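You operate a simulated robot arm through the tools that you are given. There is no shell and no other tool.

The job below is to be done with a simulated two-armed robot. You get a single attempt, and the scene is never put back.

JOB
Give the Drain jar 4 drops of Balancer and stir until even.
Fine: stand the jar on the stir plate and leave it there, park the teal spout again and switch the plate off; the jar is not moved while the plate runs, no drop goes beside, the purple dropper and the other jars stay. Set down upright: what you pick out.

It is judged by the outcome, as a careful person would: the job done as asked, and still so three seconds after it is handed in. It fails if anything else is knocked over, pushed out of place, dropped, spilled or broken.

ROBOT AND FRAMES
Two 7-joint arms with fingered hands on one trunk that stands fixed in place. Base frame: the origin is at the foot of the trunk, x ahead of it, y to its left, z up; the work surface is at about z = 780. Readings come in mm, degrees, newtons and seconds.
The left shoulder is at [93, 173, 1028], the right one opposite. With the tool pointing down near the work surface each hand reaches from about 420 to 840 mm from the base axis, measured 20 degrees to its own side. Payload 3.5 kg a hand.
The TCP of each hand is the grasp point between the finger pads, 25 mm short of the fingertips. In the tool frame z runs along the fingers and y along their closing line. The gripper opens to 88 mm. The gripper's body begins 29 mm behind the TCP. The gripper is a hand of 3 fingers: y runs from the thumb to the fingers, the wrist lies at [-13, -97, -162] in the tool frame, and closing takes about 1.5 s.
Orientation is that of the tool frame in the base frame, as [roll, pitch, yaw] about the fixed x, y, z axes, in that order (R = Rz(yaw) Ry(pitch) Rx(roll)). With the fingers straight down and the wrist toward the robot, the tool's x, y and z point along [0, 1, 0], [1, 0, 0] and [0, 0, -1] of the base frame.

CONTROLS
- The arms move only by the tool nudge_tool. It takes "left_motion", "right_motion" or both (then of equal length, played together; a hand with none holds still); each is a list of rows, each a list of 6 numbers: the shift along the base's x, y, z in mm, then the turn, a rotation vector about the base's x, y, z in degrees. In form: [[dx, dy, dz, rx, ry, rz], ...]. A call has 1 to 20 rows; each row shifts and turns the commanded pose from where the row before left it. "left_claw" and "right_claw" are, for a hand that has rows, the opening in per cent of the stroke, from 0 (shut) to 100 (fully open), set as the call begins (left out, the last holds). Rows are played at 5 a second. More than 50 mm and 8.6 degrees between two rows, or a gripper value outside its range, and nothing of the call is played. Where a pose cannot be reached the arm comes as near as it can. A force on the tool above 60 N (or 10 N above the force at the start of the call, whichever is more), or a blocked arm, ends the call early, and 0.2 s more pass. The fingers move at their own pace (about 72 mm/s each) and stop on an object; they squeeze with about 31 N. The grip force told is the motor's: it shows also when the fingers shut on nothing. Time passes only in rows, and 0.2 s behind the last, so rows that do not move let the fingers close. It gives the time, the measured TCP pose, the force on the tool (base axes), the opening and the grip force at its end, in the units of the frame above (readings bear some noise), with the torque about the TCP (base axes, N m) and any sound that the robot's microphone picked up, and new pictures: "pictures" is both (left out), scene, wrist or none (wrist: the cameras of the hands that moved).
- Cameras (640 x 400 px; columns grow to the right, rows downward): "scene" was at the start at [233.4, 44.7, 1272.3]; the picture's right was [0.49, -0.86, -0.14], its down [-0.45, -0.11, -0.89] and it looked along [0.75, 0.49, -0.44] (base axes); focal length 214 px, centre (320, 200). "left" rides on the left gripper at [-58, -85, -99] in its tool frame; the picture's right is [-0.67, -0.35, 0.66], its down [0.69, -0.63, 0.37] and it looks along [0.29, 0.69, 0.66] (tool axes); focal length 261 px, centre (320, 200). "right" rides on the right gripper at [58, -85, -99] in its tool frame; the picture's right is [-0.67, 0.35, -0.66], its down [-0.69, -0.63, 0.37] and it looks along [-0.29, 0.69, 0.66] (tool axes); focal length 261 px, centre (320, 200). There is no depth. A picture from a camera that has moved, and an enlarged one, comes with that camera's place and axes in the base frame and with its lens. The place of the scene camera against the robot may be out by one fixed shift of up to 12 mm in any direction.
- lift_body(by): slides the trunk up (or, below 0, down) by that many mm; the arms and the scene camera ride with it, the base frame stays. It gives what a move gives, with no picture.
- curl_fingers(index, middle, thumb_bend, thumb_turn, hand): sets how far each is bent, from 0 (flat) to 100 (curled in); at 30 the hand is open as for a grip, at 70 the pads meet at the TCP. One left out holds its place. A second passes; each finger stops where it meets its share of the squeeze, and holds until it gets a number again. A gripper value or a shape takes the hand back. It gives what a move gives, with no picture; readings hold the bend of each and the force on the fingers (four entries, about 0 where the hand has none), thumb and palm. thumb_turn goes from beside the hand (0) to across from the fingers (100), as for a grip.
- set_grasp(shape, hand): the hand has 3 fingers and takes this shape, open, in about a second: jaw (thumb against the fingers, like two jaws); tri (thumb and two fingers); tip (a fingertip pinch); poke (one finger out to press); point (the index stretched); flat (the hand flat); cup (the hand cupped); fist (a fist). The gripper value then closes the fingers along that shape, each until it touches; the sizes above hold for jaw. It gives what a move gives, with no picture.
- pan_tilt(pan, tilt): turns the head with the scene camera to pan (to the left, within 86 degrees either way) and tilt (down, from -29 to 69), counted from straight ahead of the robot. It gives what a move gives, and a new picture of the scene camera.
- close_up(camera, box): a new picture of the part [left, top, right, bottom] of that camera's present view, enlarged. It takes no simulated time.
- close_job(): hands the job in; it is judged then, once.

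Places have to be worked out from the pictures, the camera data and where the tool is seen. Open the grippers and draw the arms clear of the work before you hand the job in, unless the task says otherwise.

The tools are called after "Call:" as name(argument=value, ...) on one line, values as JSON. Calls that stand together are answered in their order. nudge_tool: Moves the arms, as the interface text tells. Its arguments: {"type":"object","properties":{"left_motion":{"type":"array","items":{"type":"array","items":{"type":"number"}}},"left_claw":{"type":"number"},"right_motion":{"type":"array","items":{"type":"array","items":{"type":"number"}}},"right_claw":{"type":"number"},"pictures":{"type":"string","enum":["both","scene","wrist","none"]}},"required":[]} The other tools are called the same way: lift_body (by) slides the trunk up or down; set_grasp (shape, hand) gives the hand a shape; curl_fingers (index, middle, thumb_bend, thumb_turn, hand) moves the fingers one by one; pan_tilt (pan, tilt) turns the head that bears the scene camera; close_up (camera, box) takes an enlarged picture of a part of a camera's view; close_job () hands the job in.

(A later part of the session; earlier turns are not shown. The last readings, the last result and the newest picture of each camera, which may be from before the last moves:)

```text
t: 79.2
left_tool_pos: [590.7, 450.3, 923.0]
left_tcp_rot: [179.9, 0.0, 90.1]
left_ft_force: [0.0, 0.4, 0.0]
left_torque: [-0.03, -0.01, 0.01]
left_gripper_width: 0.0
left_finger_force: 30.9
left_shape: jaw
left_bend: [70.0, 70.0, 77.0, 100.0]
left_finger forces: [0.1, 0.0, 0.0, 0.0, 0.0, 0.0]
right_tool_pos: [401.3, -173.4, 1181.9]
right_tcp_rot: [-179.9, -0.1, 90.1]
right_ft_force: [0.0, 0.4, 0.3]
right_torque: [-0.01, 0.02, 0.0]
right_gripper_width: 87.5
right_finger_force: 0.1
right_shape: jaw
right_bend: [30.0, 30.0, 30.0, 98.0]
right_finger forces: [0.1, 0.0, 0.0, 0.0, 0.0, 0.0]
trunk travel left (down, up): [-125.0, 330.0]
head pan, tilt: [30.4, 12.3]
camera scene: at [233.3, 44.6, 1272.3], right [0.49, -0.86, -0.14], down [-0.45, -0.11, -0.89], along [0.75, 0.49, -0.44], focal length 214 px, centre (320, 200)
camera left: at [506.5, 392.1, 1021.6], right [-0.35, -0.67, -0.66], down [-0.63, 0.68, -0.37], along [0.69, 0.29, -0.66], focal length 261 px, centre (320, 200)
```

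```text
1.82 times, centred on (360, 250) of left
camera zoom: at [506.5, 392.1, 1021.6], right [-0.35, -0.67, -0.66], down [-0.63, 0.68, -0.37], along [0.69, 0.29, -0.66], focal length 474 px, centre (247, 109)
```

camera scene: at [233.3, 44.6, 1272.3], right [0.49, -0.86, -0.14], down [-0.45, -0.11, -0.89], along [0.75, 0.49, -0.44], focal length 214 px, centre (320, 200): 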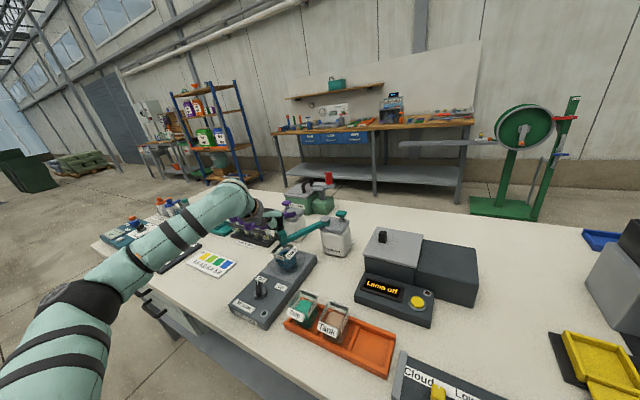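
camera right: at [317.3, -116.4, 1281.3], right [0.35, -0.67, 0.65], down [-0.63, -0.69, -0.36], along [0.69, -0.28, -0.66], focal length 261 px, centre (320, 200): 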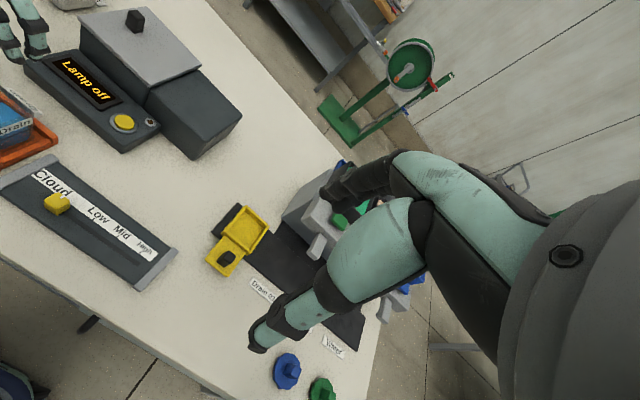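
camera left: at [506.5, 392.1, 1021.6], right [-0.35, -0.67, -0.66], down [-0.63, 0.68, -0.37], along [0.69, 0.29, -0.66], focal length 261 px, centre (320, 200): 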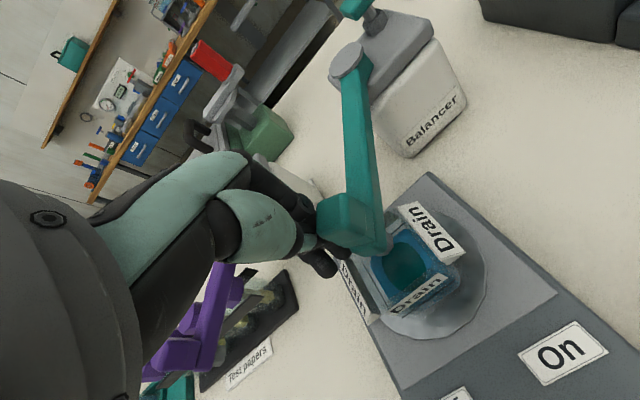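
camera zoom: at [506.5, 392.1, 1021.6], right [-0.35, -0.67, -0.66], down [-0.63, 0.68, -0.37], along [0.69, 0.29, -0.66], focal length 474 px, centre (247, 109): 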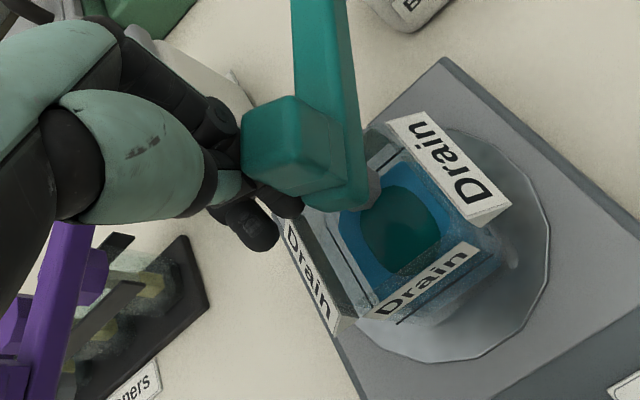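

The spout has started to follow (nozzle now near (585, 429)), force negligible. I continue along the return arc to about two-thirds.

Call:
nudge_tool(left_motion=[[-4.9, -7.75, 0, 0, 0, 0], [-4.9, -7.75, 0, 0, 0, 0], [-3.95, -8.25, 0, 0, 0, 0], [-3.95, -8.25, 0, 0, 0, 0], [-2.9, -8.7, 0, 0, 0, 0], [-2.9, -8.7, 0, 0, 0, 0], [-1.8, -8.95, 0, 0, 0, 0], [-1.8, -8.95, 0, 0, 0, 0], [-0.75, -9.15, 0, 0, 0, 0], [-0.75, -9.15, 0, 0, 0, 0], [0.4, -9.15, 0, 0, 0, 0], [0.4, -9.15, 0, 0, 0, 0], [0, 0, 0, 0, 0, 0]], pictures="both")

Call:
close_up(camera="scene", box=[220, 170, 420, 295])

Call:
close_up(camera="left", box=[220, 100, 500, 320])

```text
t: 82.0
left_tool_pos: [561.8, 346.6, 922.9]
left_tcp_rot: [-179.9, 0.0, 90.1]
left_ft_force: [-0.6, -0.1, -0.5]
left_torque: [0.03, 0.0, 0.04]
left_gripper_width: 0.0
left_finger_force: 30.3
left_shape: jaw
left_bend: [70.0, 70.0, 77.0, 100.0]
left_finger forces: [0.0, 0.0, 0.0, 0.0, 0.1, 0.0]
right_tool_pos: [401.1, -172.2, 1182.8]
right_tcp_rot: [-179.9, 0.0, 90.1]
right_ft_force: [0.1, -0.2, 0.5]
right_torque: [0.0, -0.02, 0.0]
right_gripper_width: 87.6
right_finger_force: 0.0
right_shape: jaw
right_bend: [30.0, 30.0, 30.0, 98.0]
right_finger forces: [0.0, 0.1, 0.1, 0.1, 0.1, 0.0]
trunk travel left (down, up): [-125.0, 330.0]
head pan, tilt: [30.4, 12.3]
camera scene: at [233.4, 44.7, 1272.3], right [0.49, -0.86, -0.14], down [-0.45, -0.11, -0.89], along [0.75, 0.49, -0.44], focal length 214 px, centre (320, 200)
camera left: at [477.6, 288.2, 1021.9], right [-0.35, -0.67, -0.66], down [-0.63, 0.69, -0.37], along [0.69, 0.29, -0.66], focal length 261 px, centre (320, 200)
```

scene: 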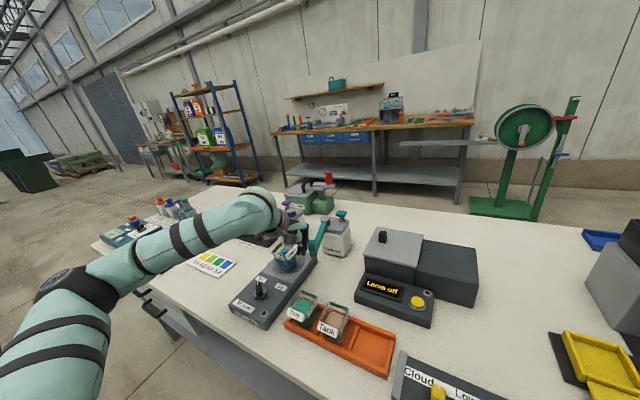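
left: 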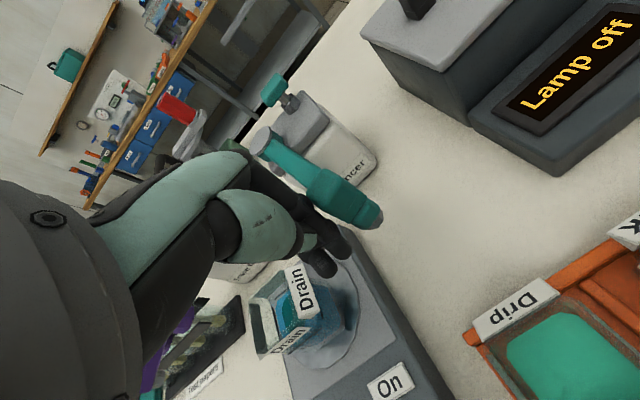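

```text
3.20 times, centred on (320, 232) of scene
camera zoom: at [233.4, 44.7, 1272.3], right [0.49, -0.86, -0.14], down [-0.45, -0.11, -0.89], along [0.75, 0.49, -0.44], focal length 686 px, centre (320, 96)
```

zoom: 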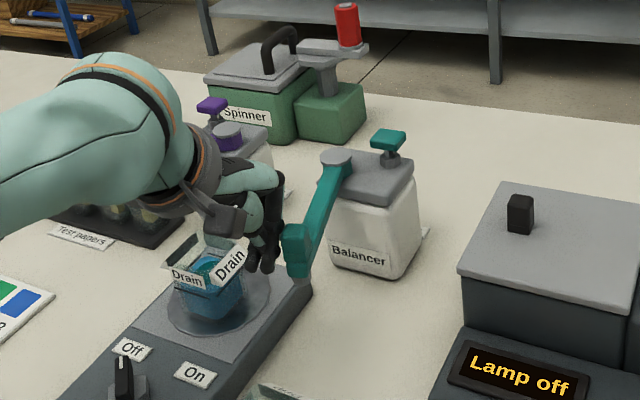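

```text
1.82 times, centred on (360, 210) of left
camera zoom: at [477.6, 288.2, 1021.9], right [-0.35, -0.67, -0.66], down [-0.63, 0.69, -0.37], along [0.69, 0.29, -0.66], focal length 474 px, centre (247, 182)
```

zoom: 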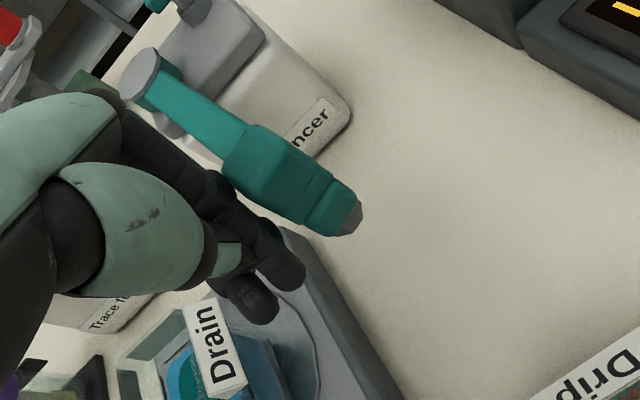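

The spout is at about 195°, needing some 15° more to its original park position. I continue slowly and compare with the first picture.

Call:
nudge_tool(left_motion=[[1, -6, 0, 0, 0, 0], [1, -6, 0, 0, 0, 0], [1, -6, 0, 0, 0, 0], [1.4, -5, 0, 0, 0, 0], [1.4, -5, 0, 0, 0, 0], [0, 0, 0, 0, 0, 0]], pictures="none")

Call:
close_up(camera="scene", box=[220, 170, 420, 295])

Call:
close_up(camera="left", box=[220, 100, 500, 320])

```text
t: 83.4
left_tool_pos: [567.8, 318.1, 922.8]
left_tcp_rot: [-180.0, 0.0, 89.9]
left_ft_force: [0.8, -0.1, -0.6]
left_torque: [0.04, 0.03, 0.02]
left_gripper_width: 0.2
left_finger_force: 31.3
left_shape: jaw
left_bend: [70.0, 70.0, 77.0, 100.0]
left_finger forces: [0.0, 0.0, 0.0, 0.1, 0.0, 0.0]
right_tool_pos: [401.0, -172.2, 1181.3]
right_tcp_rot: [-180.0, 0.0, 90.1]
right_ft_force: [0.3, -0.2, 0.3]
right_torque: [-0.03, 0.0, 0.0]
right_gripper_width: 87.4
right_finger_force: 0.0
right_shape: jaw
right_bend: [30.0, 30.0, 30.0, 98.0]
right_finger forces: [0.1, 0.0, 0.0, 0.0, 0.1, 0.0]
trunk travel left (down, up): [-125.0, 330.0]
head pan, tilt: [30.4, 12.3]
```

```text
3.20 times, centred on (320, 232) of scene
camera zoom: at [233.4, 44.6, 1272.3], right [0.49, -0.86, -0.14], down [-0.45, -0.11, -0.89], along [0.75, 0.49, -0.44], focal length 686 px, centre (320, 96)
```

zoom: 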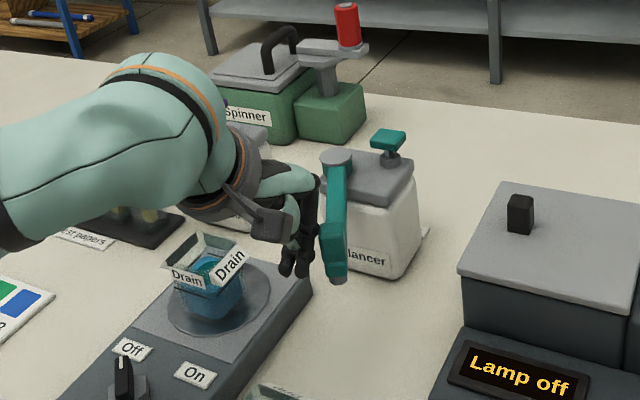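

```text
1.82 times, centred on (360, 210) of left
camera zoom: at [483.7, 259.2, 1021.2], right [-0.35, -0.67, -0.66], down [-0.63, 0.69, -0.37], along [0.69, 0.29, -0.66], focal length 474 px, centre (247, 182)
```

zoom: 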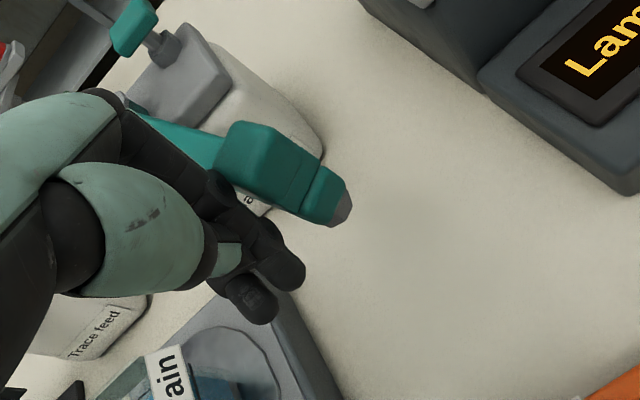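

It is within a few millimetres of the original. I compare using the same enlargement taken earlier of the parked spout.

Call:
close_up(camera="scene", box=[310, 200, 370, 260])

```text
6.67 times, centred on (340, 230) of scene
camera zoom: at [233.4, 44.6, 1272.3], right [0.49, -0.86, -0.14], down [-0.45, -0.11, -0.89], along [0.75, 0.49, -0.44], focal length 1430 px, centre (187, 0)
```

zoom: 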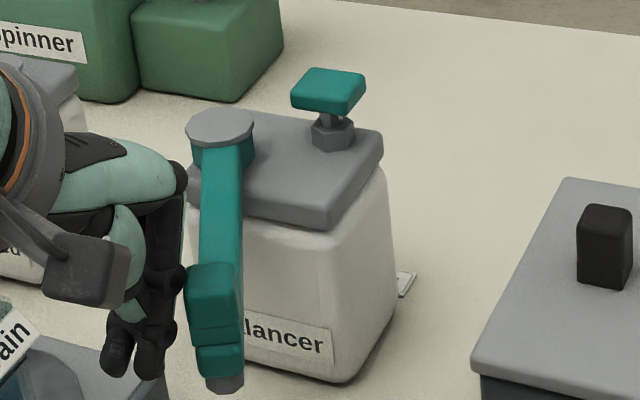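

The spout is about 5 mm short of where it was parked (13 px to the left). I push that last bit.

Call:
nudge_tool(left_motion=[[0.8, -1.4, 0, 0, 0, 0], [0.8, -1.4, 0, 0, 0, 0], [0.8, -1.4, 0, 0, 0, 0], [0, 0, 0, 0, 0, 0]], pictures="none")

Call:
close_up(camera="scene", box=[310, 200, 370, 260])

```text
t: 84.4
left_tool_pos: [569.7, 314.2, 923.1]
left_tcp_rot: [180.0, 0.0, 89.9]
left_ft_force: [-0.2, -0.2, 0.8]
left_torque: [-0.01, 0.0, -0.01]
left_gripper_width: 0.2
left_finger_force: 31.0
left_shape: jaw
left_bend: [70.0, 70.0, 77.0, 100.0]
left_finger forces: [0.1, 0.1, 0.0, 0.0, 0.0, 0.0]
right_tool_pos: [402.8, -172.1, 1181.1]
right_tcp_rot: [-179.9, 0.0, 90.1]
right_ft_force: [0.0, 0.2, 0.2]
right_torque: [-0.03, -0.02, -0.03]
right_gripper_width: 87.5
right_finger_force: 0.1
right_shape: jaw
right_bend: [30.0, 30.0, 30.0, 98.0]
right_finger forces: [0.0, 0.0, 0.1, 0.1, 0.1, 0.0]
trunk travel left (down, up): [-125.0, 330.0]
head pan, tilt: [30.4, 12.3]
```

```text
6.67 times, centred on (340, 230) of scene
camera zoom: at [233.5, 44.6, 1272.3], right [0.49, -0.86, -0.14], down [-0.45, -0.11, -0.89], along [0.75, 0.49, -0.44], focal length 1430 px, centre (187, 0)
```

zoom: 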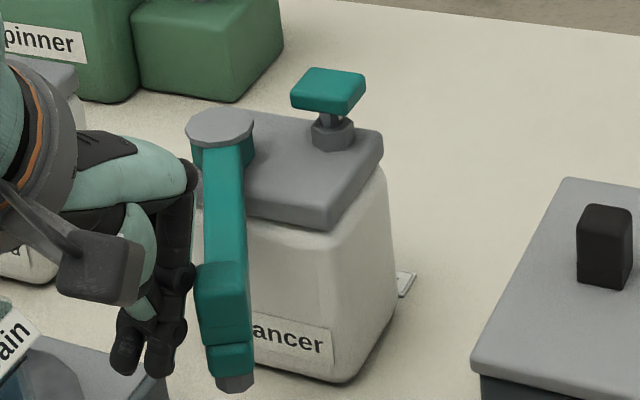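

Only about 1.5 mm remains. One more tiny push, then I back off.

Call:
nudge_tool(left_motion=[[0.7, -1.2, 0, 0, 0, 0], [0, 0, 0, 0, 0, 0]], pictures="none")

Call:
close_up(camera="scene", box=[310, 200, 370, 260])

```text
t: 85.0
left_tool_pos: [570.8, 313.0, 922.2]
left_tcp_rot: [-179.9, -0.1, 90.2]
left_ft_force: [-0.4, 0.3, -0.5]
left_torque: [0.0, 0.02, 0.03]
left_gripper_width: 0.0
left_finger_force: 31.6
left_shape: jaw
left_bend: [70.0, 70.0, 77.0, 100.0]
left_finger forces: [0.2, 0.0, 0.0, 0.1, 0.0, 0.0]
right_tool_pos: [401.9, -172.7, 1182.1]
right_tcp_rot: [-179.9, 0.0, 90.1]
right_ft_force: [-0.8, 0.1, -0.4]
right_torque: [-0.03, -0.03, -0.03]
right_gripper_width: 87.5
right_finger_force: 0.0
right_shape: jaw
right_bend: [30.0, 30.0, 30.0, 98.0]
right_finger forces: [0.1, 0.0, 0.0, 0.0, 0.1, 0.0]
trunk travel left (down, up): [-125.0, 330.0]
head pan, tilt: [30.4, 12.3]
```

```text
6.67 times, centred on (340, 230) of scene
camera zoom: at [233.4, 44.6, 1272.3], right [0.49, -0.86, -0.14], down [-0.45, -0.11, -0.89], along [0.75, 0.49, -0.44], focal length 1430 px, centre (187, 0)
```

zoom: 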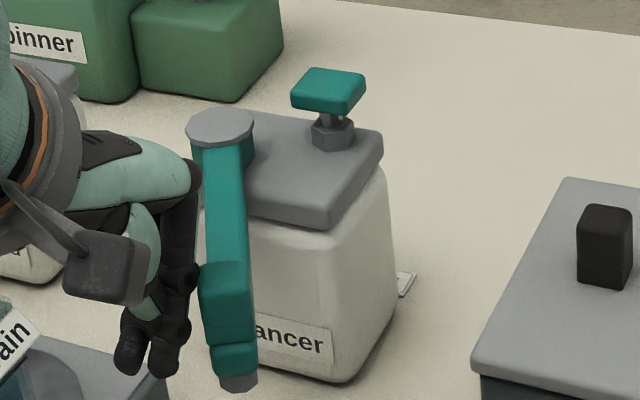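

The spout matches its original parked position. I back the hand off to +y a little and raise it.

Call:
nudge_tool(left_motion=[[-3, 5, 0, 0, 0, 0], [-4, 7, 0, 0, 0, 0], [-4, 8, 0, 0, 0, 0], [0, 0, 10, 0, 0, 0], [0, 0, 20, 0, 0, 0], [0, 0, 25, 0, 0, 0], [0, 0, 25, 0, 0, 0], [0, 0, 10, 0, 0, 0], [0, 0, 0, 0, 0, 0]], pictures="both")

Call:
close_up(camera="scene", box=[220, 170, 420, 295])

Call:
close_up(camera="scene", box=[230, 250, 310, 330])

```text
t: 87.0
left_tool_pos: [561.0, 333.9, 1010.8]
left_tcp_rot: [-180.0, -0.1, 90.0]
left_ft_force: [0.1, 0.3, 0.0]
left_torque: [0.02, 0.01, 0.03]
left_gripper_width: 0.0
left_finger_force: 31.2
left_shape: jaw
left_bend: [70.0, 70.0, 77.0, 100.0]
left_finger forces: [0.0, 0.1, 0.0, 0.0, 0.0, 0.0]
right_tool_pos: [400.1, -173.6, 1181.3]
right_tcp_rot: [-179.8, 0.1, 90.1]
right_ft_force: [0.9, 0.9, -0.1]
right_torque: [0.0, 0.01, -0.01]
right_gripper_width: 87.5
right_finger_force: 0.1
right_shape: jaw
right_bend: [30.0, 30.0, 30.0, 98.0]
right_finger forces: [0.1, 0.0, 0.1, 0.1, 0.0, 0.0]
trunk travel left (down, up): [-125.0, 330.0]
head pan, tilt: [30.4, 12.3]
camera scene: at [233.5, 44.6, 1272.2], right [0.49, -0.86, -0.14], down [-0.45, -0.11, -0.89], along [0.75, 0.49, -0.44], focal length 214 px, centre (320, 200)
camera left: at [476.5, 275.0, 1110.1], right [-0.35, -0.67, -0.66], down [-0.63, 0.68, -0.37], along [0.69, 0.29, -0.66], focal length 261 px, centre (320, 200)
```

scene: 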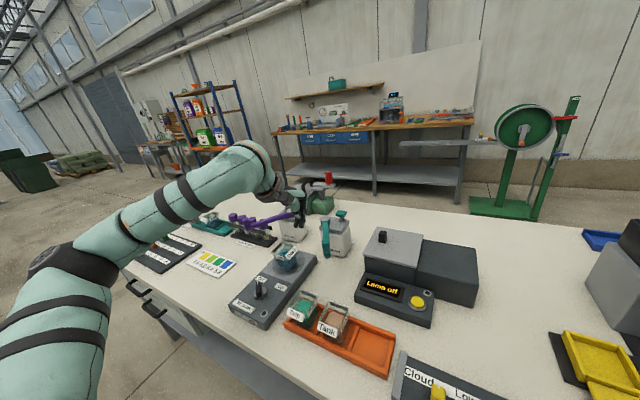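
left: 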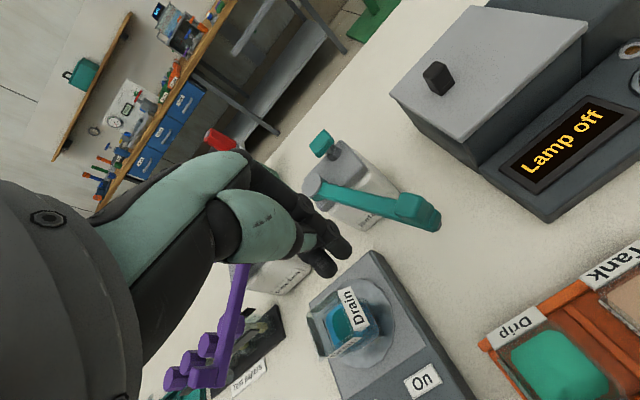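

```text
3.20 times, centred on (320, 232) of scene
camera zoom: at [233.5, 44.6, 1272.2], right [0.49, -0.86, -0.14], down [-0.45, -0.11, -0.89], along [0.75, 0.49, -0.44], focal length 686 px, centre (320, 96)
```

zoom: 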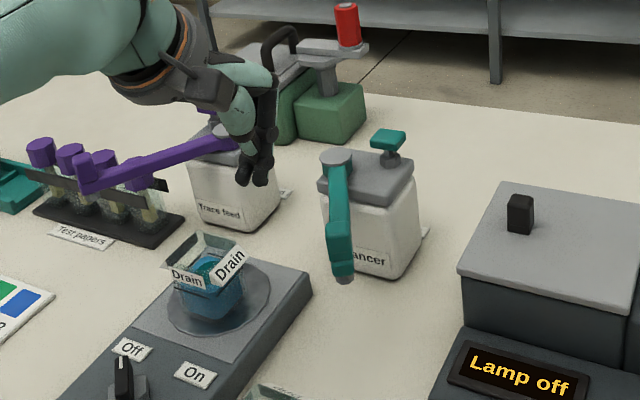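

```text
5.00 times, centred on (270, 290) of scene
camera zoom: at [233.5, 44.6, 1272.2], right [0.49, -0.86, -0.14], down [-0.45, -0.11, -0.89], along [0.75, 0.49, -0.44], focal length 1072 px, centre (570, -250)
```

zoom: 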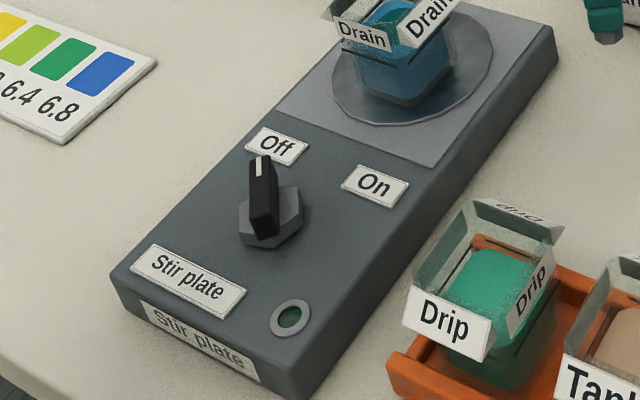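

The spout is parked exactly as at the start, purple dropper untouched. Now the knob: its pointer bar points at "Off" (about +45° in plan) and must turn to "On" (about −45°). I take closer calibrated views of the knob; first from the right side.

Call:
nudge_tool(left_motion=[[-15, 0, -5, 0, 0, 0], [-20, 0, -10, 0, 0, 0], [-20, 0, -10, 0, 0, 0], [-20, 0, -10, 0, 0, 0], [-16, 0, -10, 0, 0, 0], [0, 0, 0, 0, 0, 0]], pictures="wrist")

Call:
close_up(camera="left", box=[240, 260, 420, 400])

```text
t: 88.4
left_tool_pos: [469.1, 332.7, 966.9]
left_tcp_rot: [-180.0, 0.1, 90.0]
left_ft_force: [0.3, 0.7, -0.1]
left_torque: [0.01, 0.0, -0.01]
left_gripper_width: 0.0
left_finger_force: 31.0
left_shape: jaw
left_bend: [70.0, 70.0, 77.0, 100.0]
left_finger forces: [0.0, 0.0, 0.0, 0.0, 0.0, 0.1]
right_tool_pos: [401.3, -172.6, 1182.4]
right_tcp_rot: [-179.9, 0.1, 90.1]
right_ft_force: [-0.4, -0.2, 0.6]
right_torque: [-0.01, 0.0, 0.0]
right_gripper_width: 87.6
right_finger_force: 0.2
right_shape: jaw
right_bend: [30.0, 30.0, 30.0, 98.0]
right_finger forces: [0.0, 0.0, 0.0, 0.1, 0.0, 0.0]
trunk travel left (down, up): [-125.0, 330.0]
head pan, tilt: [30.4, 12.3]
camera left: at [383.9, 274.0, 1066.0], right [-0.35, -0.67, -0.66], down [-0.63, 0.69, -0.37], along [0.69, 0.29, -0.66], focal length 261 px, centre (320, 200)
```

left: 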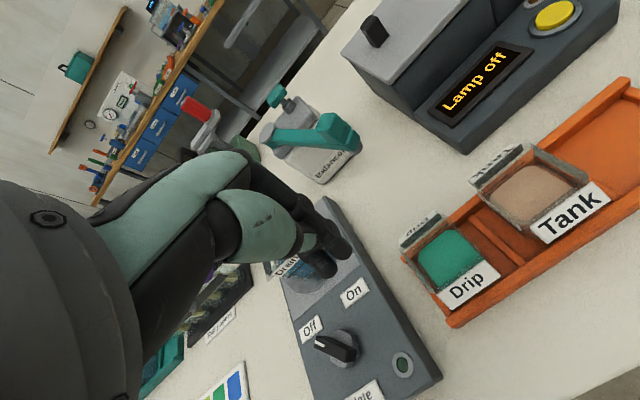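

```text
2.86 times, centred on (330, 330) of left
camera zoom: at [383.9, 274.0, 1066.0], right [-0.35, -0.67, -0.66], down [-0.63, 0.69, -0.37], along [0.69, 0.29, -0.66], focal length 745 px, centre (291, -171)
```

zoom: 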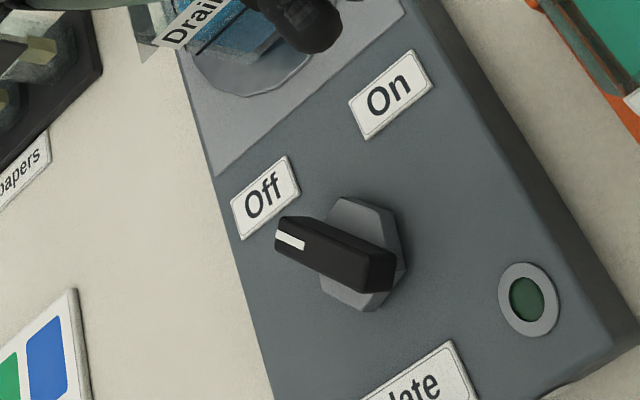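

I get a second calibrated view of the knob from the left side for triangulation.

Call:
nudge_tool(left_motion=[[-8, 15, 0, 0, 0, 0], [-9, 25, 0, 0, 0, 0], [-9, 25, 0, 0, 0, 0], [-9, 25, 0, 0, 0, 0], [-9, 25, 0, 0, 0, 0], [-9, 25, 0, 0, 0, 0], [-9, 25, 0, 0, 0, 0], [-7, 22, 0, 0, 0, 0], [0, 0, 0, 0, 0, 0]], pictures="wrist")

Call:
close_up(camera="left", box=[360, 110, 540, 250])

```text
t: 90.4
left_tool_pos: [398.8, 519.8, 968.0]
left_tcp_rot: [179.9, 0.0, 89.9]
left_ft_force: [0.6, 0.0, -0.2]
left_torque: [0.0, -0.04, 0.02]
left_gripper_width: 0.1
left_finger_force: 31.3
left_shape: jaw
left_bend: [70.0, 70.0, 77.0, 100.0]
left_finger forces: [0.0, 0.0, 0.1, 0.1, 0.0, 0.0]
right_tool_pos: [400.7, -173.2, 1181.9]
right_tcp_rot: [-179.9, -0.1, 90.1]
right_ft_force: [-0.1, 0.1, 0.7]
right_torque: [-0.01, 0.02, 0.01]
right_gripper_width: 87.6
right_finger_force: 0.0
right_shape: jaw
right_bend: [30.0, 30.0, 30.0, 98.0]
right_finger forces: [0.1, 0.1, 0.0, 0.0, 0.1, 0.1]
trunk travel left (down, up): [-125.0, 330.0]
head pan, tilt: [30.4, 12.3]
camera left: at [315.5, 461.5, 1066.8], right [-0.35, -0.67, -0.66], down [-0.63, 0.69, -0.37], along [0.69, 0.29, -0.66], focal length 261 px, centre (320, 200)
```

left: 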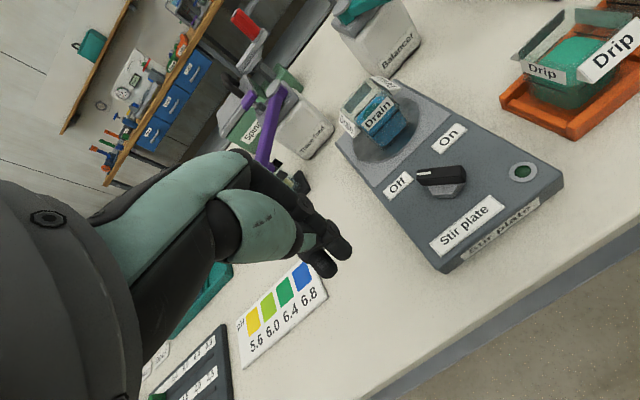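

```text
2.86 times, centred on (450, 180) of left
camera zoom: at [315.5, 461.5, 1066.8], right [-0.35, -0.67, -0.66], down [-0.63, 0.69, -0.37], along [0.69, 0.29, -0.66], focal length 745 px, centre (-51, 257)
```

zoom: 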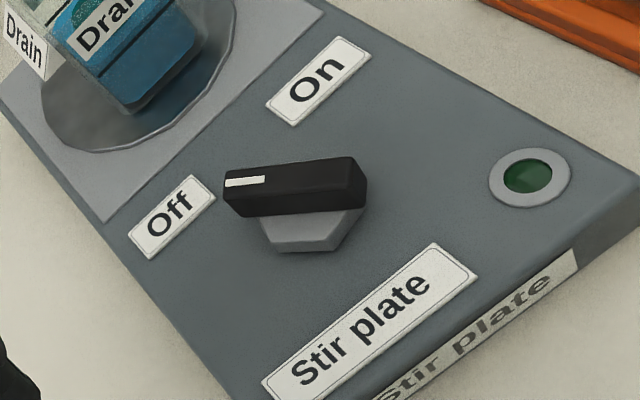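

Triangulation gives the pointer bar from (449, 424) to its white tip (478, 453), top z≈837, axis about (463.5, 440), plate top there ≈811. Pushing the tip toward −y turns it to On. I move to the +y side of the tip, still high.

Call:
nudge_tool(left_motion=[[14, -3, 0, 0, 0, 0], [18, -5, -10, 0, 0, 0], [18, -6, -14, 0, 0, 0], [18, -6, -16, 0, 0, 0], [12, -5, -16, 0, 0, 0], [0, 0, -12, 0, 0, 0], [0, 0, 0, 0, 0, 0]], pictures="both")

Call:
close_up(camera="left", box=[220, 140, 500, 360])

Call:
close_up(camera="scene", box=[210, 220, 310, 320])

```text
t: 92.0
left_tool_pos: [478.1, 495.7, 898.0]
left_tcp_rot: [180.0, 0.0, 90.1]
left_ft_force: [0.2, 0.3, -0.3]
left_torque: [0.0, 0.0, 0.01]
left_gripper_width: 0.0
left_finger_force: 31.2
left_shape: jaw
left_bend: [70.0, 70.0, 77.0, 100.0]
left_finger forces: [0.0, 0.0, 0.0, 0.0, 0.1, 0.1]
right_tool_pos: [401.4, -173.3, 1181.5]
right_tcp_rot: [-180.0, 0.0, 90.0]
right_ft_force: [-0.1, 0.3, 0.8]
right_torque: [-0.01, 0.01, 0.01]
right_gripper_width: 87.6
right_finger_force: 0.0
right_shape: jaw
right_bend: [30.0, 30.0, 30.0, 98.0]
right_finger forces: [0.0, 0.0, 0.1, 0.0, 0.0, 0.1]
trunk travel left (down, up): [-125.0, 330.0]
head pan, tilt: [30.4, 12.3]
camera scene: at [233.5, 44.5, 1272.3], right [0.49, -0.86, -0.14], down [-0.45, -0.11, -0.89], along [0.75, 0.49, -0.44], focal length 214 px, centre (320, 200)
camera left: at [394.6, 437.0, 997.6], right [-0.35, -0.67, -0.66], down [-0.63, 0.69, -0.37], along [0.69, 0.29, -0.66], focal length 261 px, centre (320, 200)
```

scene: 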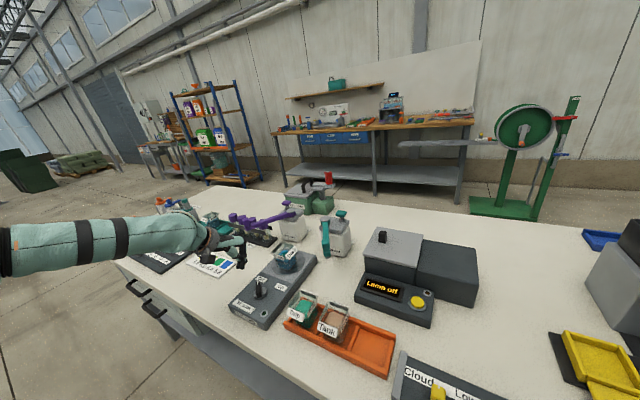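
left: 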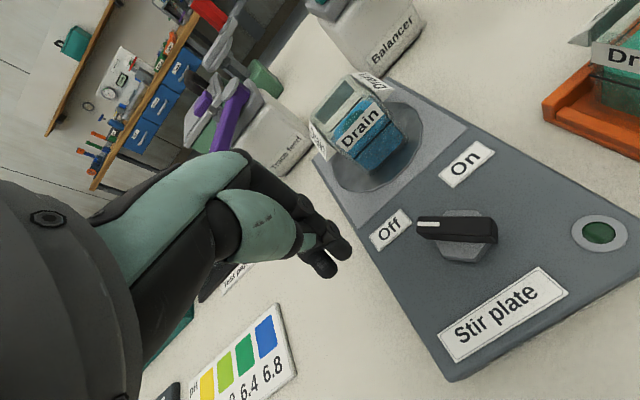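

```text
1.82 times, centred on (360, 250) of left
camera zoom: at [394.6, 437.0, 997.6], right [-0.35, -0.67, -0.66], down [-0.63, 0.69, -0.37], along [0.69, 0.29, -0.66], focal length 474 px, centre (247, 109)
```

zoom: 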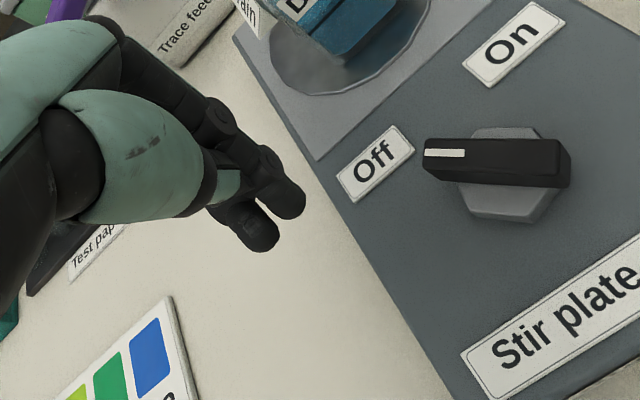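

```text
4.00 times, centred on (260, 270) of scene
camera zoom: at [233.5, 44.5, 1272.3], right [0.49, -0.86, -0.14], down [-0.45, -0.11, -0.89], along [0.75, 0.49, -0.44], focal length 858 px, centre (560, -80)
```

zoom: 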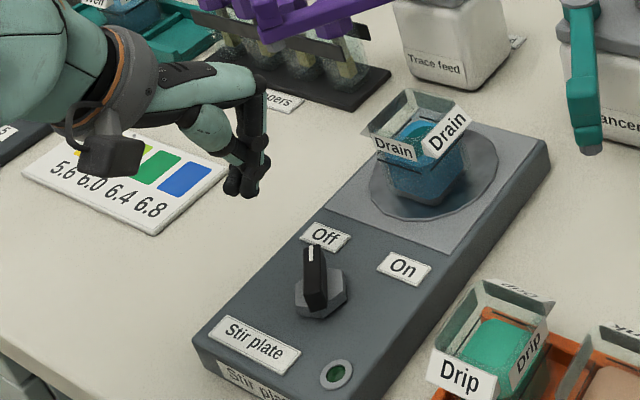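

The fingers are to the left of the plate's knob with clear space. I lower them to the pointer's height (tips ≈12 mm above the plate surface).

Call:
nudge_tool(left_motion=[[0, 0, -8, 0, 0, 0], [0, 0, -10, 0, 0, 0], [0, 0, -10, 0, 0, 0], [0, 0, -10, 0, 0, 0], [0, 0, -8, 0, 0, 0], [0, 0, -4, 0, 0, 0], [0, 0, 0, 0, 0, 0]], pictures="none")

Call:
close_up(camera="left", box=[220, 140, 500, 360])

Call:
close_up(camera="scene", box=[220, 230, 300, 310])

```text
t: 93.6
left_tool_pos: [479.0, 496.6, 848.7]
left_tcp_rot: [179.9, -0.1, 90.0]
left_ft_force: [0.2, 0.1, 0.2]
left_torque: [-0.03, 0.0, -0.02]
left_gripper_width: 0.0
left_finger_force: 30.8
left_shape: jaw
left_bend: [70.0, 70.0, 77.0, 100.0]
left_finger forces: [0.1, 0.0, 0.0, 0.0, 0.1, 0.1]
right_tool_pos: [401.3, -172.6, 1182.6]
right_tcp_rot: [-179.9, -0.1, 90.1]
right_ft_force: [-0.1, 0.8, 0.0]
right_torque: [0.01, 0.02, 0.0]
right_gripper_width: 87.4
right_finger_force: 0.0
right_shape: jaw
right_bend: [30.0, 30.0, 30.0, 98.0]
right_finger forces: [0.0, 0.0, 0.1, 0.0, 0.0, 0.1]
trunk travel left (down, up): [-125.0, 330.0]
head pan, tilt: [30.4, 12.3]
```

```text
1.82 times, centred on (360, 250) of left
camera zoom: at [395.0, 436.8, 948.2], right [-0.35, -0.67, -0.66], down [-0.63, 0.69, -0.37], along [0.69, 0.29, -0.66], focal length 474 px, centre (247, 109)
```

zoom: 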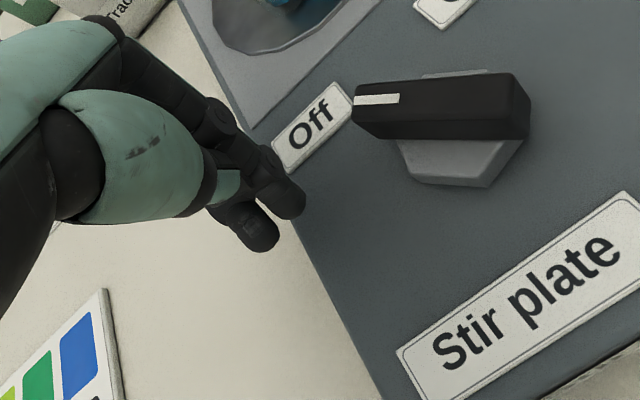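

```text
5.00 times, centred on (260, 270) of scene
camera zoom: at [233.4, 44.6, 1272.3], right [0.49, -0.86, -0.14], down [-0.45, -0.11, -0.89], along [0.75, 0.49, -0.44], focal length 1072 px, centre (620, -150)
```

zoom: 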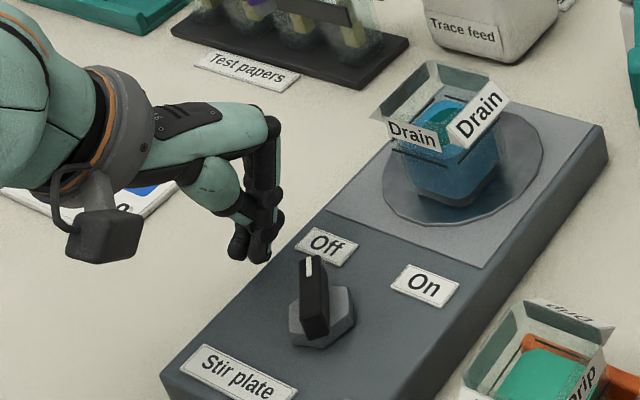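

The index fingertip is the −y-most part (about 5 mm to −y of the TCP). I come in beside the pointer's +y flank near its tip, just short of contact.

Call:
nudge_tool(left_motion=[[-4, -6, 0, 0, 0, 0], [-4, -6, 0, 0, 0, 0], [-4, -6, 0, 0, 0, 0], [-1, -5, 0, 0, 0, 0], [0, 0, 0, 0, 0, 0]], pictures="none")

Call:
close_up(camera="left", box=[220, 140, 500, 360])

Call:
close_up(camera="scene", box=[230, 240, 300, 310])

```text
t: 94.8
left_tool_pos: [466.8, 472.6, 847.2]
left_tcp_rot: [180.0, 0.0, 89.9]
left_ft_force: [-0.2, -0.9, 0.1]
left_torque: [0.01, 0.0, 0.0]
left_gripper_width: 0.1
left_finger_force: 30.7
left_shape: jaw
left_bend: [70.0, 70.0, 77.0, 100.0]
left_finger forces: [0.0, 0.0, 0.0, 0.1, 0.0, 0.0]
right_tool_pos: [400.4, -173.2, 1182.2]
right_tcp_rot: [-179.9, 0.0, 90.2]
right_ft_force: [0.4, 0.5, 0.4]
right_torque: [0.01, 0.0, -0.02]
right_gripper_width: 87.6
right_finger_force: 0.1
right_shape: jaw
right_bend: [30.0, 30.0, 30.0, 98.0]
right_finger forces: [0.1, 0.0, 0.0, 0.0, 0.1, 0.0]
trunk travel left (down, up): [-125.0, 330.0]
head pan, tilt: [30.4, 12.3]
```

```text
1.82 times, centred on (360, 250) of left
camera zoom: at [382.7, 413.4, 947.6], right [-0.35, -0.67, -0.66], down [-0.63, 0.69, -0.37], along [0.69, 0.29, -0.66], focal length 474 px, centre (247, 109)
```

zoom: 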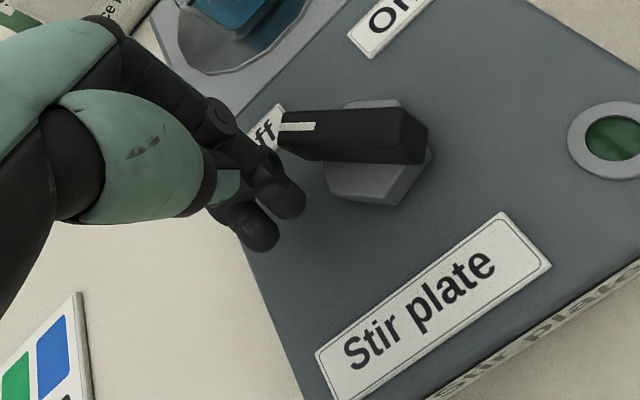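

```text
5.71 times, centred on (265, 275) of scene
camera zoom: at [233.4, 44.7, 1272.3], right [0.49, -0.86, -0.14], down [-0.45, -0.11, -0.89], along [0.75, 0.49, -0.44], focal length 1226 px, centre (634, -229)
```

zoom: 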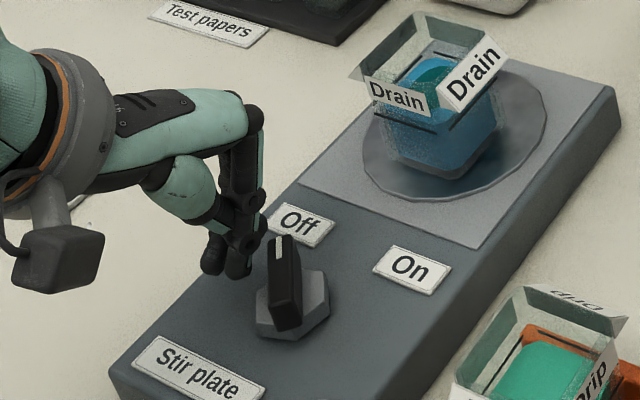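

The fingertip is ~9 mm from the pointer's flank. I push along the knob's arc in small steps for the first half of the turn.

Call:
nudge_tool(left_motion=[[0, -3.8, 0, 0, 0, 0], [0, -3.8, 0, 0, 0, 0], [2.1, -0.6, 0, 0, 0, 0], [2.1, -0.6, 0, 0, 0, 0], [2.4, -1.3, 0, 0, 0, 0], [2.4, -1.3, 0, 0, 0, 0]], pictures="none")

Call:
close_up(camera="left", box=[220, 140, 500, 360])

Call:
close_up(camera="scene", box=[230, 240, 300, 310])

```text
t: 96.2
left_tool_pos: [475.9, 461.1, 848.9]
left_tcp_rot: [180.0, 0.0, 90.0]
left_ft_force: [-2.0, 2.7, 2.0]
left_torque: [0.0, 0.02, -0.04]
left_gripper_width: 0.2
left_finger_force: 31.1
left_shape: jaw
left_bend: [70.0, 70.0, 77.0, 100.0]
left_finger forces: [3.1, 0.0, 0.0, 0.0, 0.1, 0.0]
right_tool_pos: [399.4, -173.0, 1182.3]
right_tcp_rot: [180.0, 0.0, 90.1]
right_ft_force: [-0.5, 0.1, 0.1]
right_torque: [0.02, 0.03, -0.03]
right_gripper_width: 87.8
right_finger_force: 0.1
right_shape: jaw
right_bend: [30.0, 30.0, 30.0, 98.0]
right_finger forces: [0.0, 0.0, 0.0, 0.0, 0.0, 0.0]
trunk travel left (down, up): [-125.0, 330.0]
head pan, tilt: [30.4, 12.3]
```

```text
1.82 times, centred on (360, 250) of left
camera zoom: at [391.5, 402.0, 948.3], right [-0.35, -0.67, -0.66], down [-0.63, 0.69, -0.37], along [0.69, 0.29, -0.66], focal length 474 px, centre (247, 109)
```

zoom: 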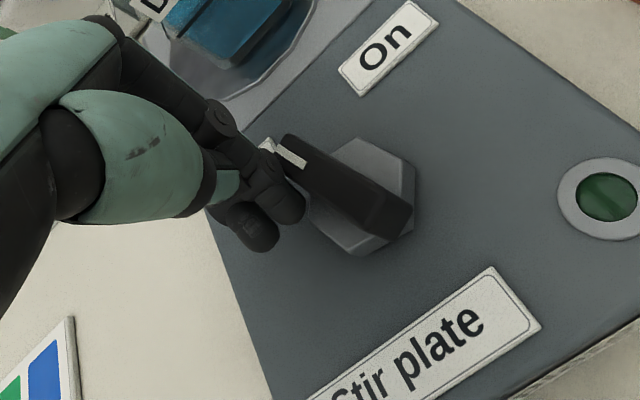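

```text
5.71 times, centred on (265, 275) of scene
camera zoom: at [233.1, 44.8, 1272.3], right [0.49, -0.86, -0.14], down [-0.45, -0.11, -0.89], along [0.75, 0.49, -0.44], focal length 1226 px, centre (634, -229)
```

zoom: 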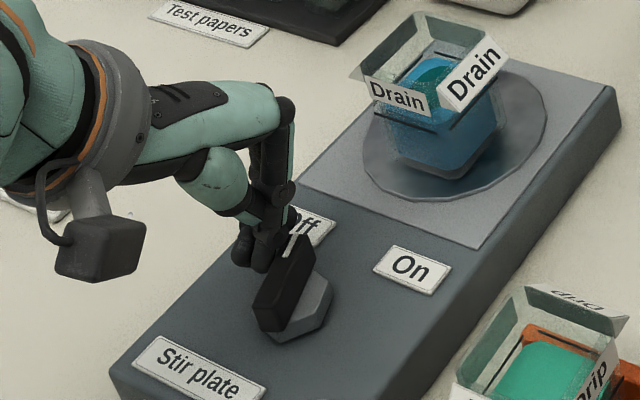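

The pointer is turning at only ~3 N and the plate stays put. I continue along the arc to beyond the middle.

Call:
nudge_tool(left_motion=[[1.8, -1.8, 0, 0, 0, 0], [1.8, -1.9, 0, 0, 0, 0], [1.4, -2.2, 0, 0, 0, 0], [1.3, -2.3, 0, 0, 0, 0], [0.7, -2.6, 0, 0, 0, 0], [0.7, -2.6, 0, 0, 0, 0]], pictures="none")

Call:
close_up(camera="left", box=[220, 140, 500, 360])

Call:
close_up(camera="scene", box=[230, 240, 300, 310])

```text
t: 97.6
left_tool_pos: [482.2, 447.0, 849.3]
left_tcp_rot: [180.0, 0.1, 90.0]
left_ft_force: [0.0, 1.4, -0.1]
left_torque: [0.06, -0.05, -0.01]
left_gripper_width: 0.0
left_finger_force: 31.6
left_shape: jaw
left_bend: [70.0, 70.0, 77.0, 100.0]
left_finger forces: [1.8, 0.0, 0.0, 0.0, 0.0, 0.1]
right_tool_pos: [400.8, -172.8, 1182.5]
right_tcp_rot: [-179.9, 0.0, 90.1]
right_ft_force: [0.9, 0.0, 0.2]
right_torque: [-0.01, 0.01, 0.0]
right_gripper_width: 87.5
right_finger_force: 0.2
right_shape: jaw
right_bend: [30.0, 30.0, 30.0, 98.0]
right_finger forces: [0.0, 0.0, 0.0, 0.0, 0.0, 0.0]
trunk travel left (down, up): [-125.0, 330.0]
head pan, tilt: [30.4, 12.3]
```

```text
1.82 times, centred on (360, 250) of left
camera zoom: at [399.3, 388.7, 948.4], right [-0.35, -0.67, -0.65], down [-0.63, 0.69, -0.37], along [0.69, 0.28, -0.66], focal length 474 px, centre (247, 109)
```

zoom: 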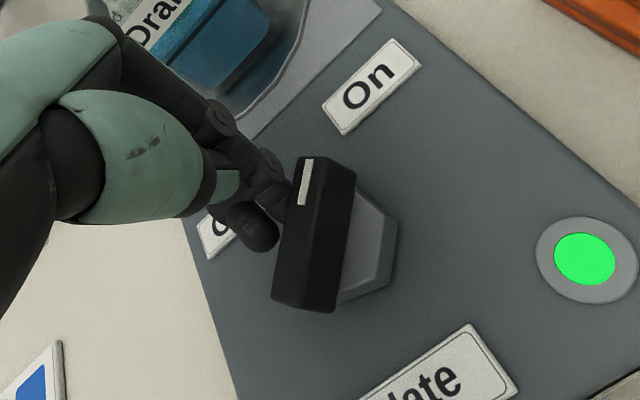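

```text
5.71 times, centred on (265, 275) of scene
camera zoom: at [233.5, 44.9, 1272.2], right [0.49, -0.86, -0.14], down [-0.45, -0.11, -0.89], along [0.75, 0.49, -0.44], focal length 1226 px, centre (634, -229)
```

zoom: 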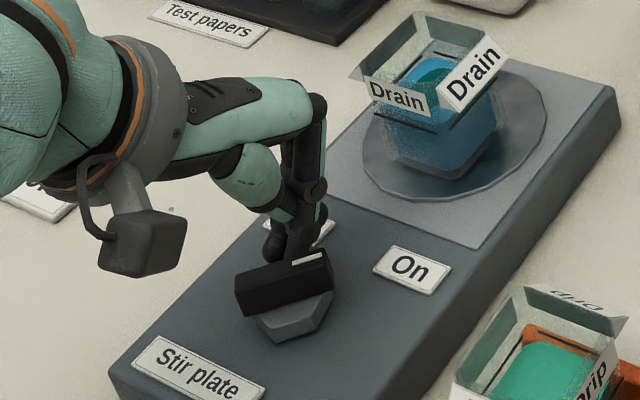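

The green lamp is lit: the plate runs. I turn the pointer the rest of the way to "On" gently.

Call:
nudge_tool(left_motion=[[0.6, -2.4, 0, 0, 0, 0], [0.4, -2.4, 0, 0, 0, 0], [0, -2.2, 0, 0, 0, 0]], pictures="none")

Call:
close_up(camera="left", box=[220, 140, 500, 360])

Call:
close_up(camera="scene", box=[230, 240, 300, 310])

```text
t: 98.4
left_tool_pos: [483.3, 444.0, 848.3]
left_tcp_rot: [180.0, 0.0, 90.2]
left_ft_force: [6.0, 17.8, 3.3]
left_torque: [0.3, -0.08, -0.05]
left_gripper_width: 0.1
left_finger_force: 31.3
left_shape: jaw
left_bend: [70.0, 70.0, 77.0, 100.0]
left_finger forces: [16.9, 0.0, 0.0, 0.0, 0.1, 0.1]
right_tool_pos: [400.7, -169.8, 1182.2]
right_tcp_rot: [-179.8, 0.2, 90.1]
right_ft_force: [-0.1, 0.2, -0.3]
right_torque: [0.01, -0.03, -0.01]
right_gripper_width: 87.6
right_finger_force: 0.1
right_shape: jaw
right_bend: [30.0, 30.0, 30.0, 98.0]
right_finger forces: [0.0, 0.1, 0.1, 0.0, 0.1, 0.1]
trunk travel left (down, up): [-125.0, 330.0]
head pan, tilt: [30.4, 12.3]
```

```text
1.82 times, centred on (360, 250) of left
camera zoom: at [400.4, 384.9, 947.4], right [-0.35, -0.67, -0.66], down [-0.63, 0.68, -0.37], along [0.69, 0.29, -0.66], focal length 474 px, centre (247, 109)
```

zoom: 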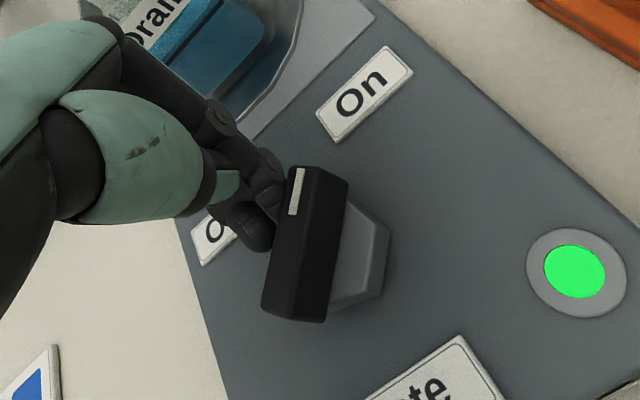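

```text
5.71 times, centred on (265, 275) of scene
camera zoom: at [234.1, 47.8, 1272.1], right [0.49, -0.86, -0.14], down [-0.45, -0.11, -0.89], along [0.75, 0.49, -0.44], focal length 1226 px, centre (634, -229)
```

zoom: 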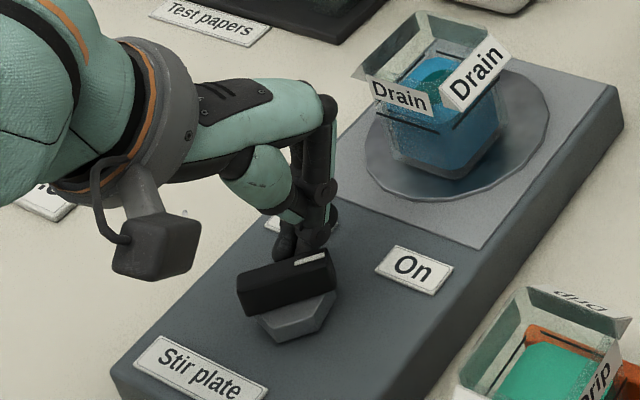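

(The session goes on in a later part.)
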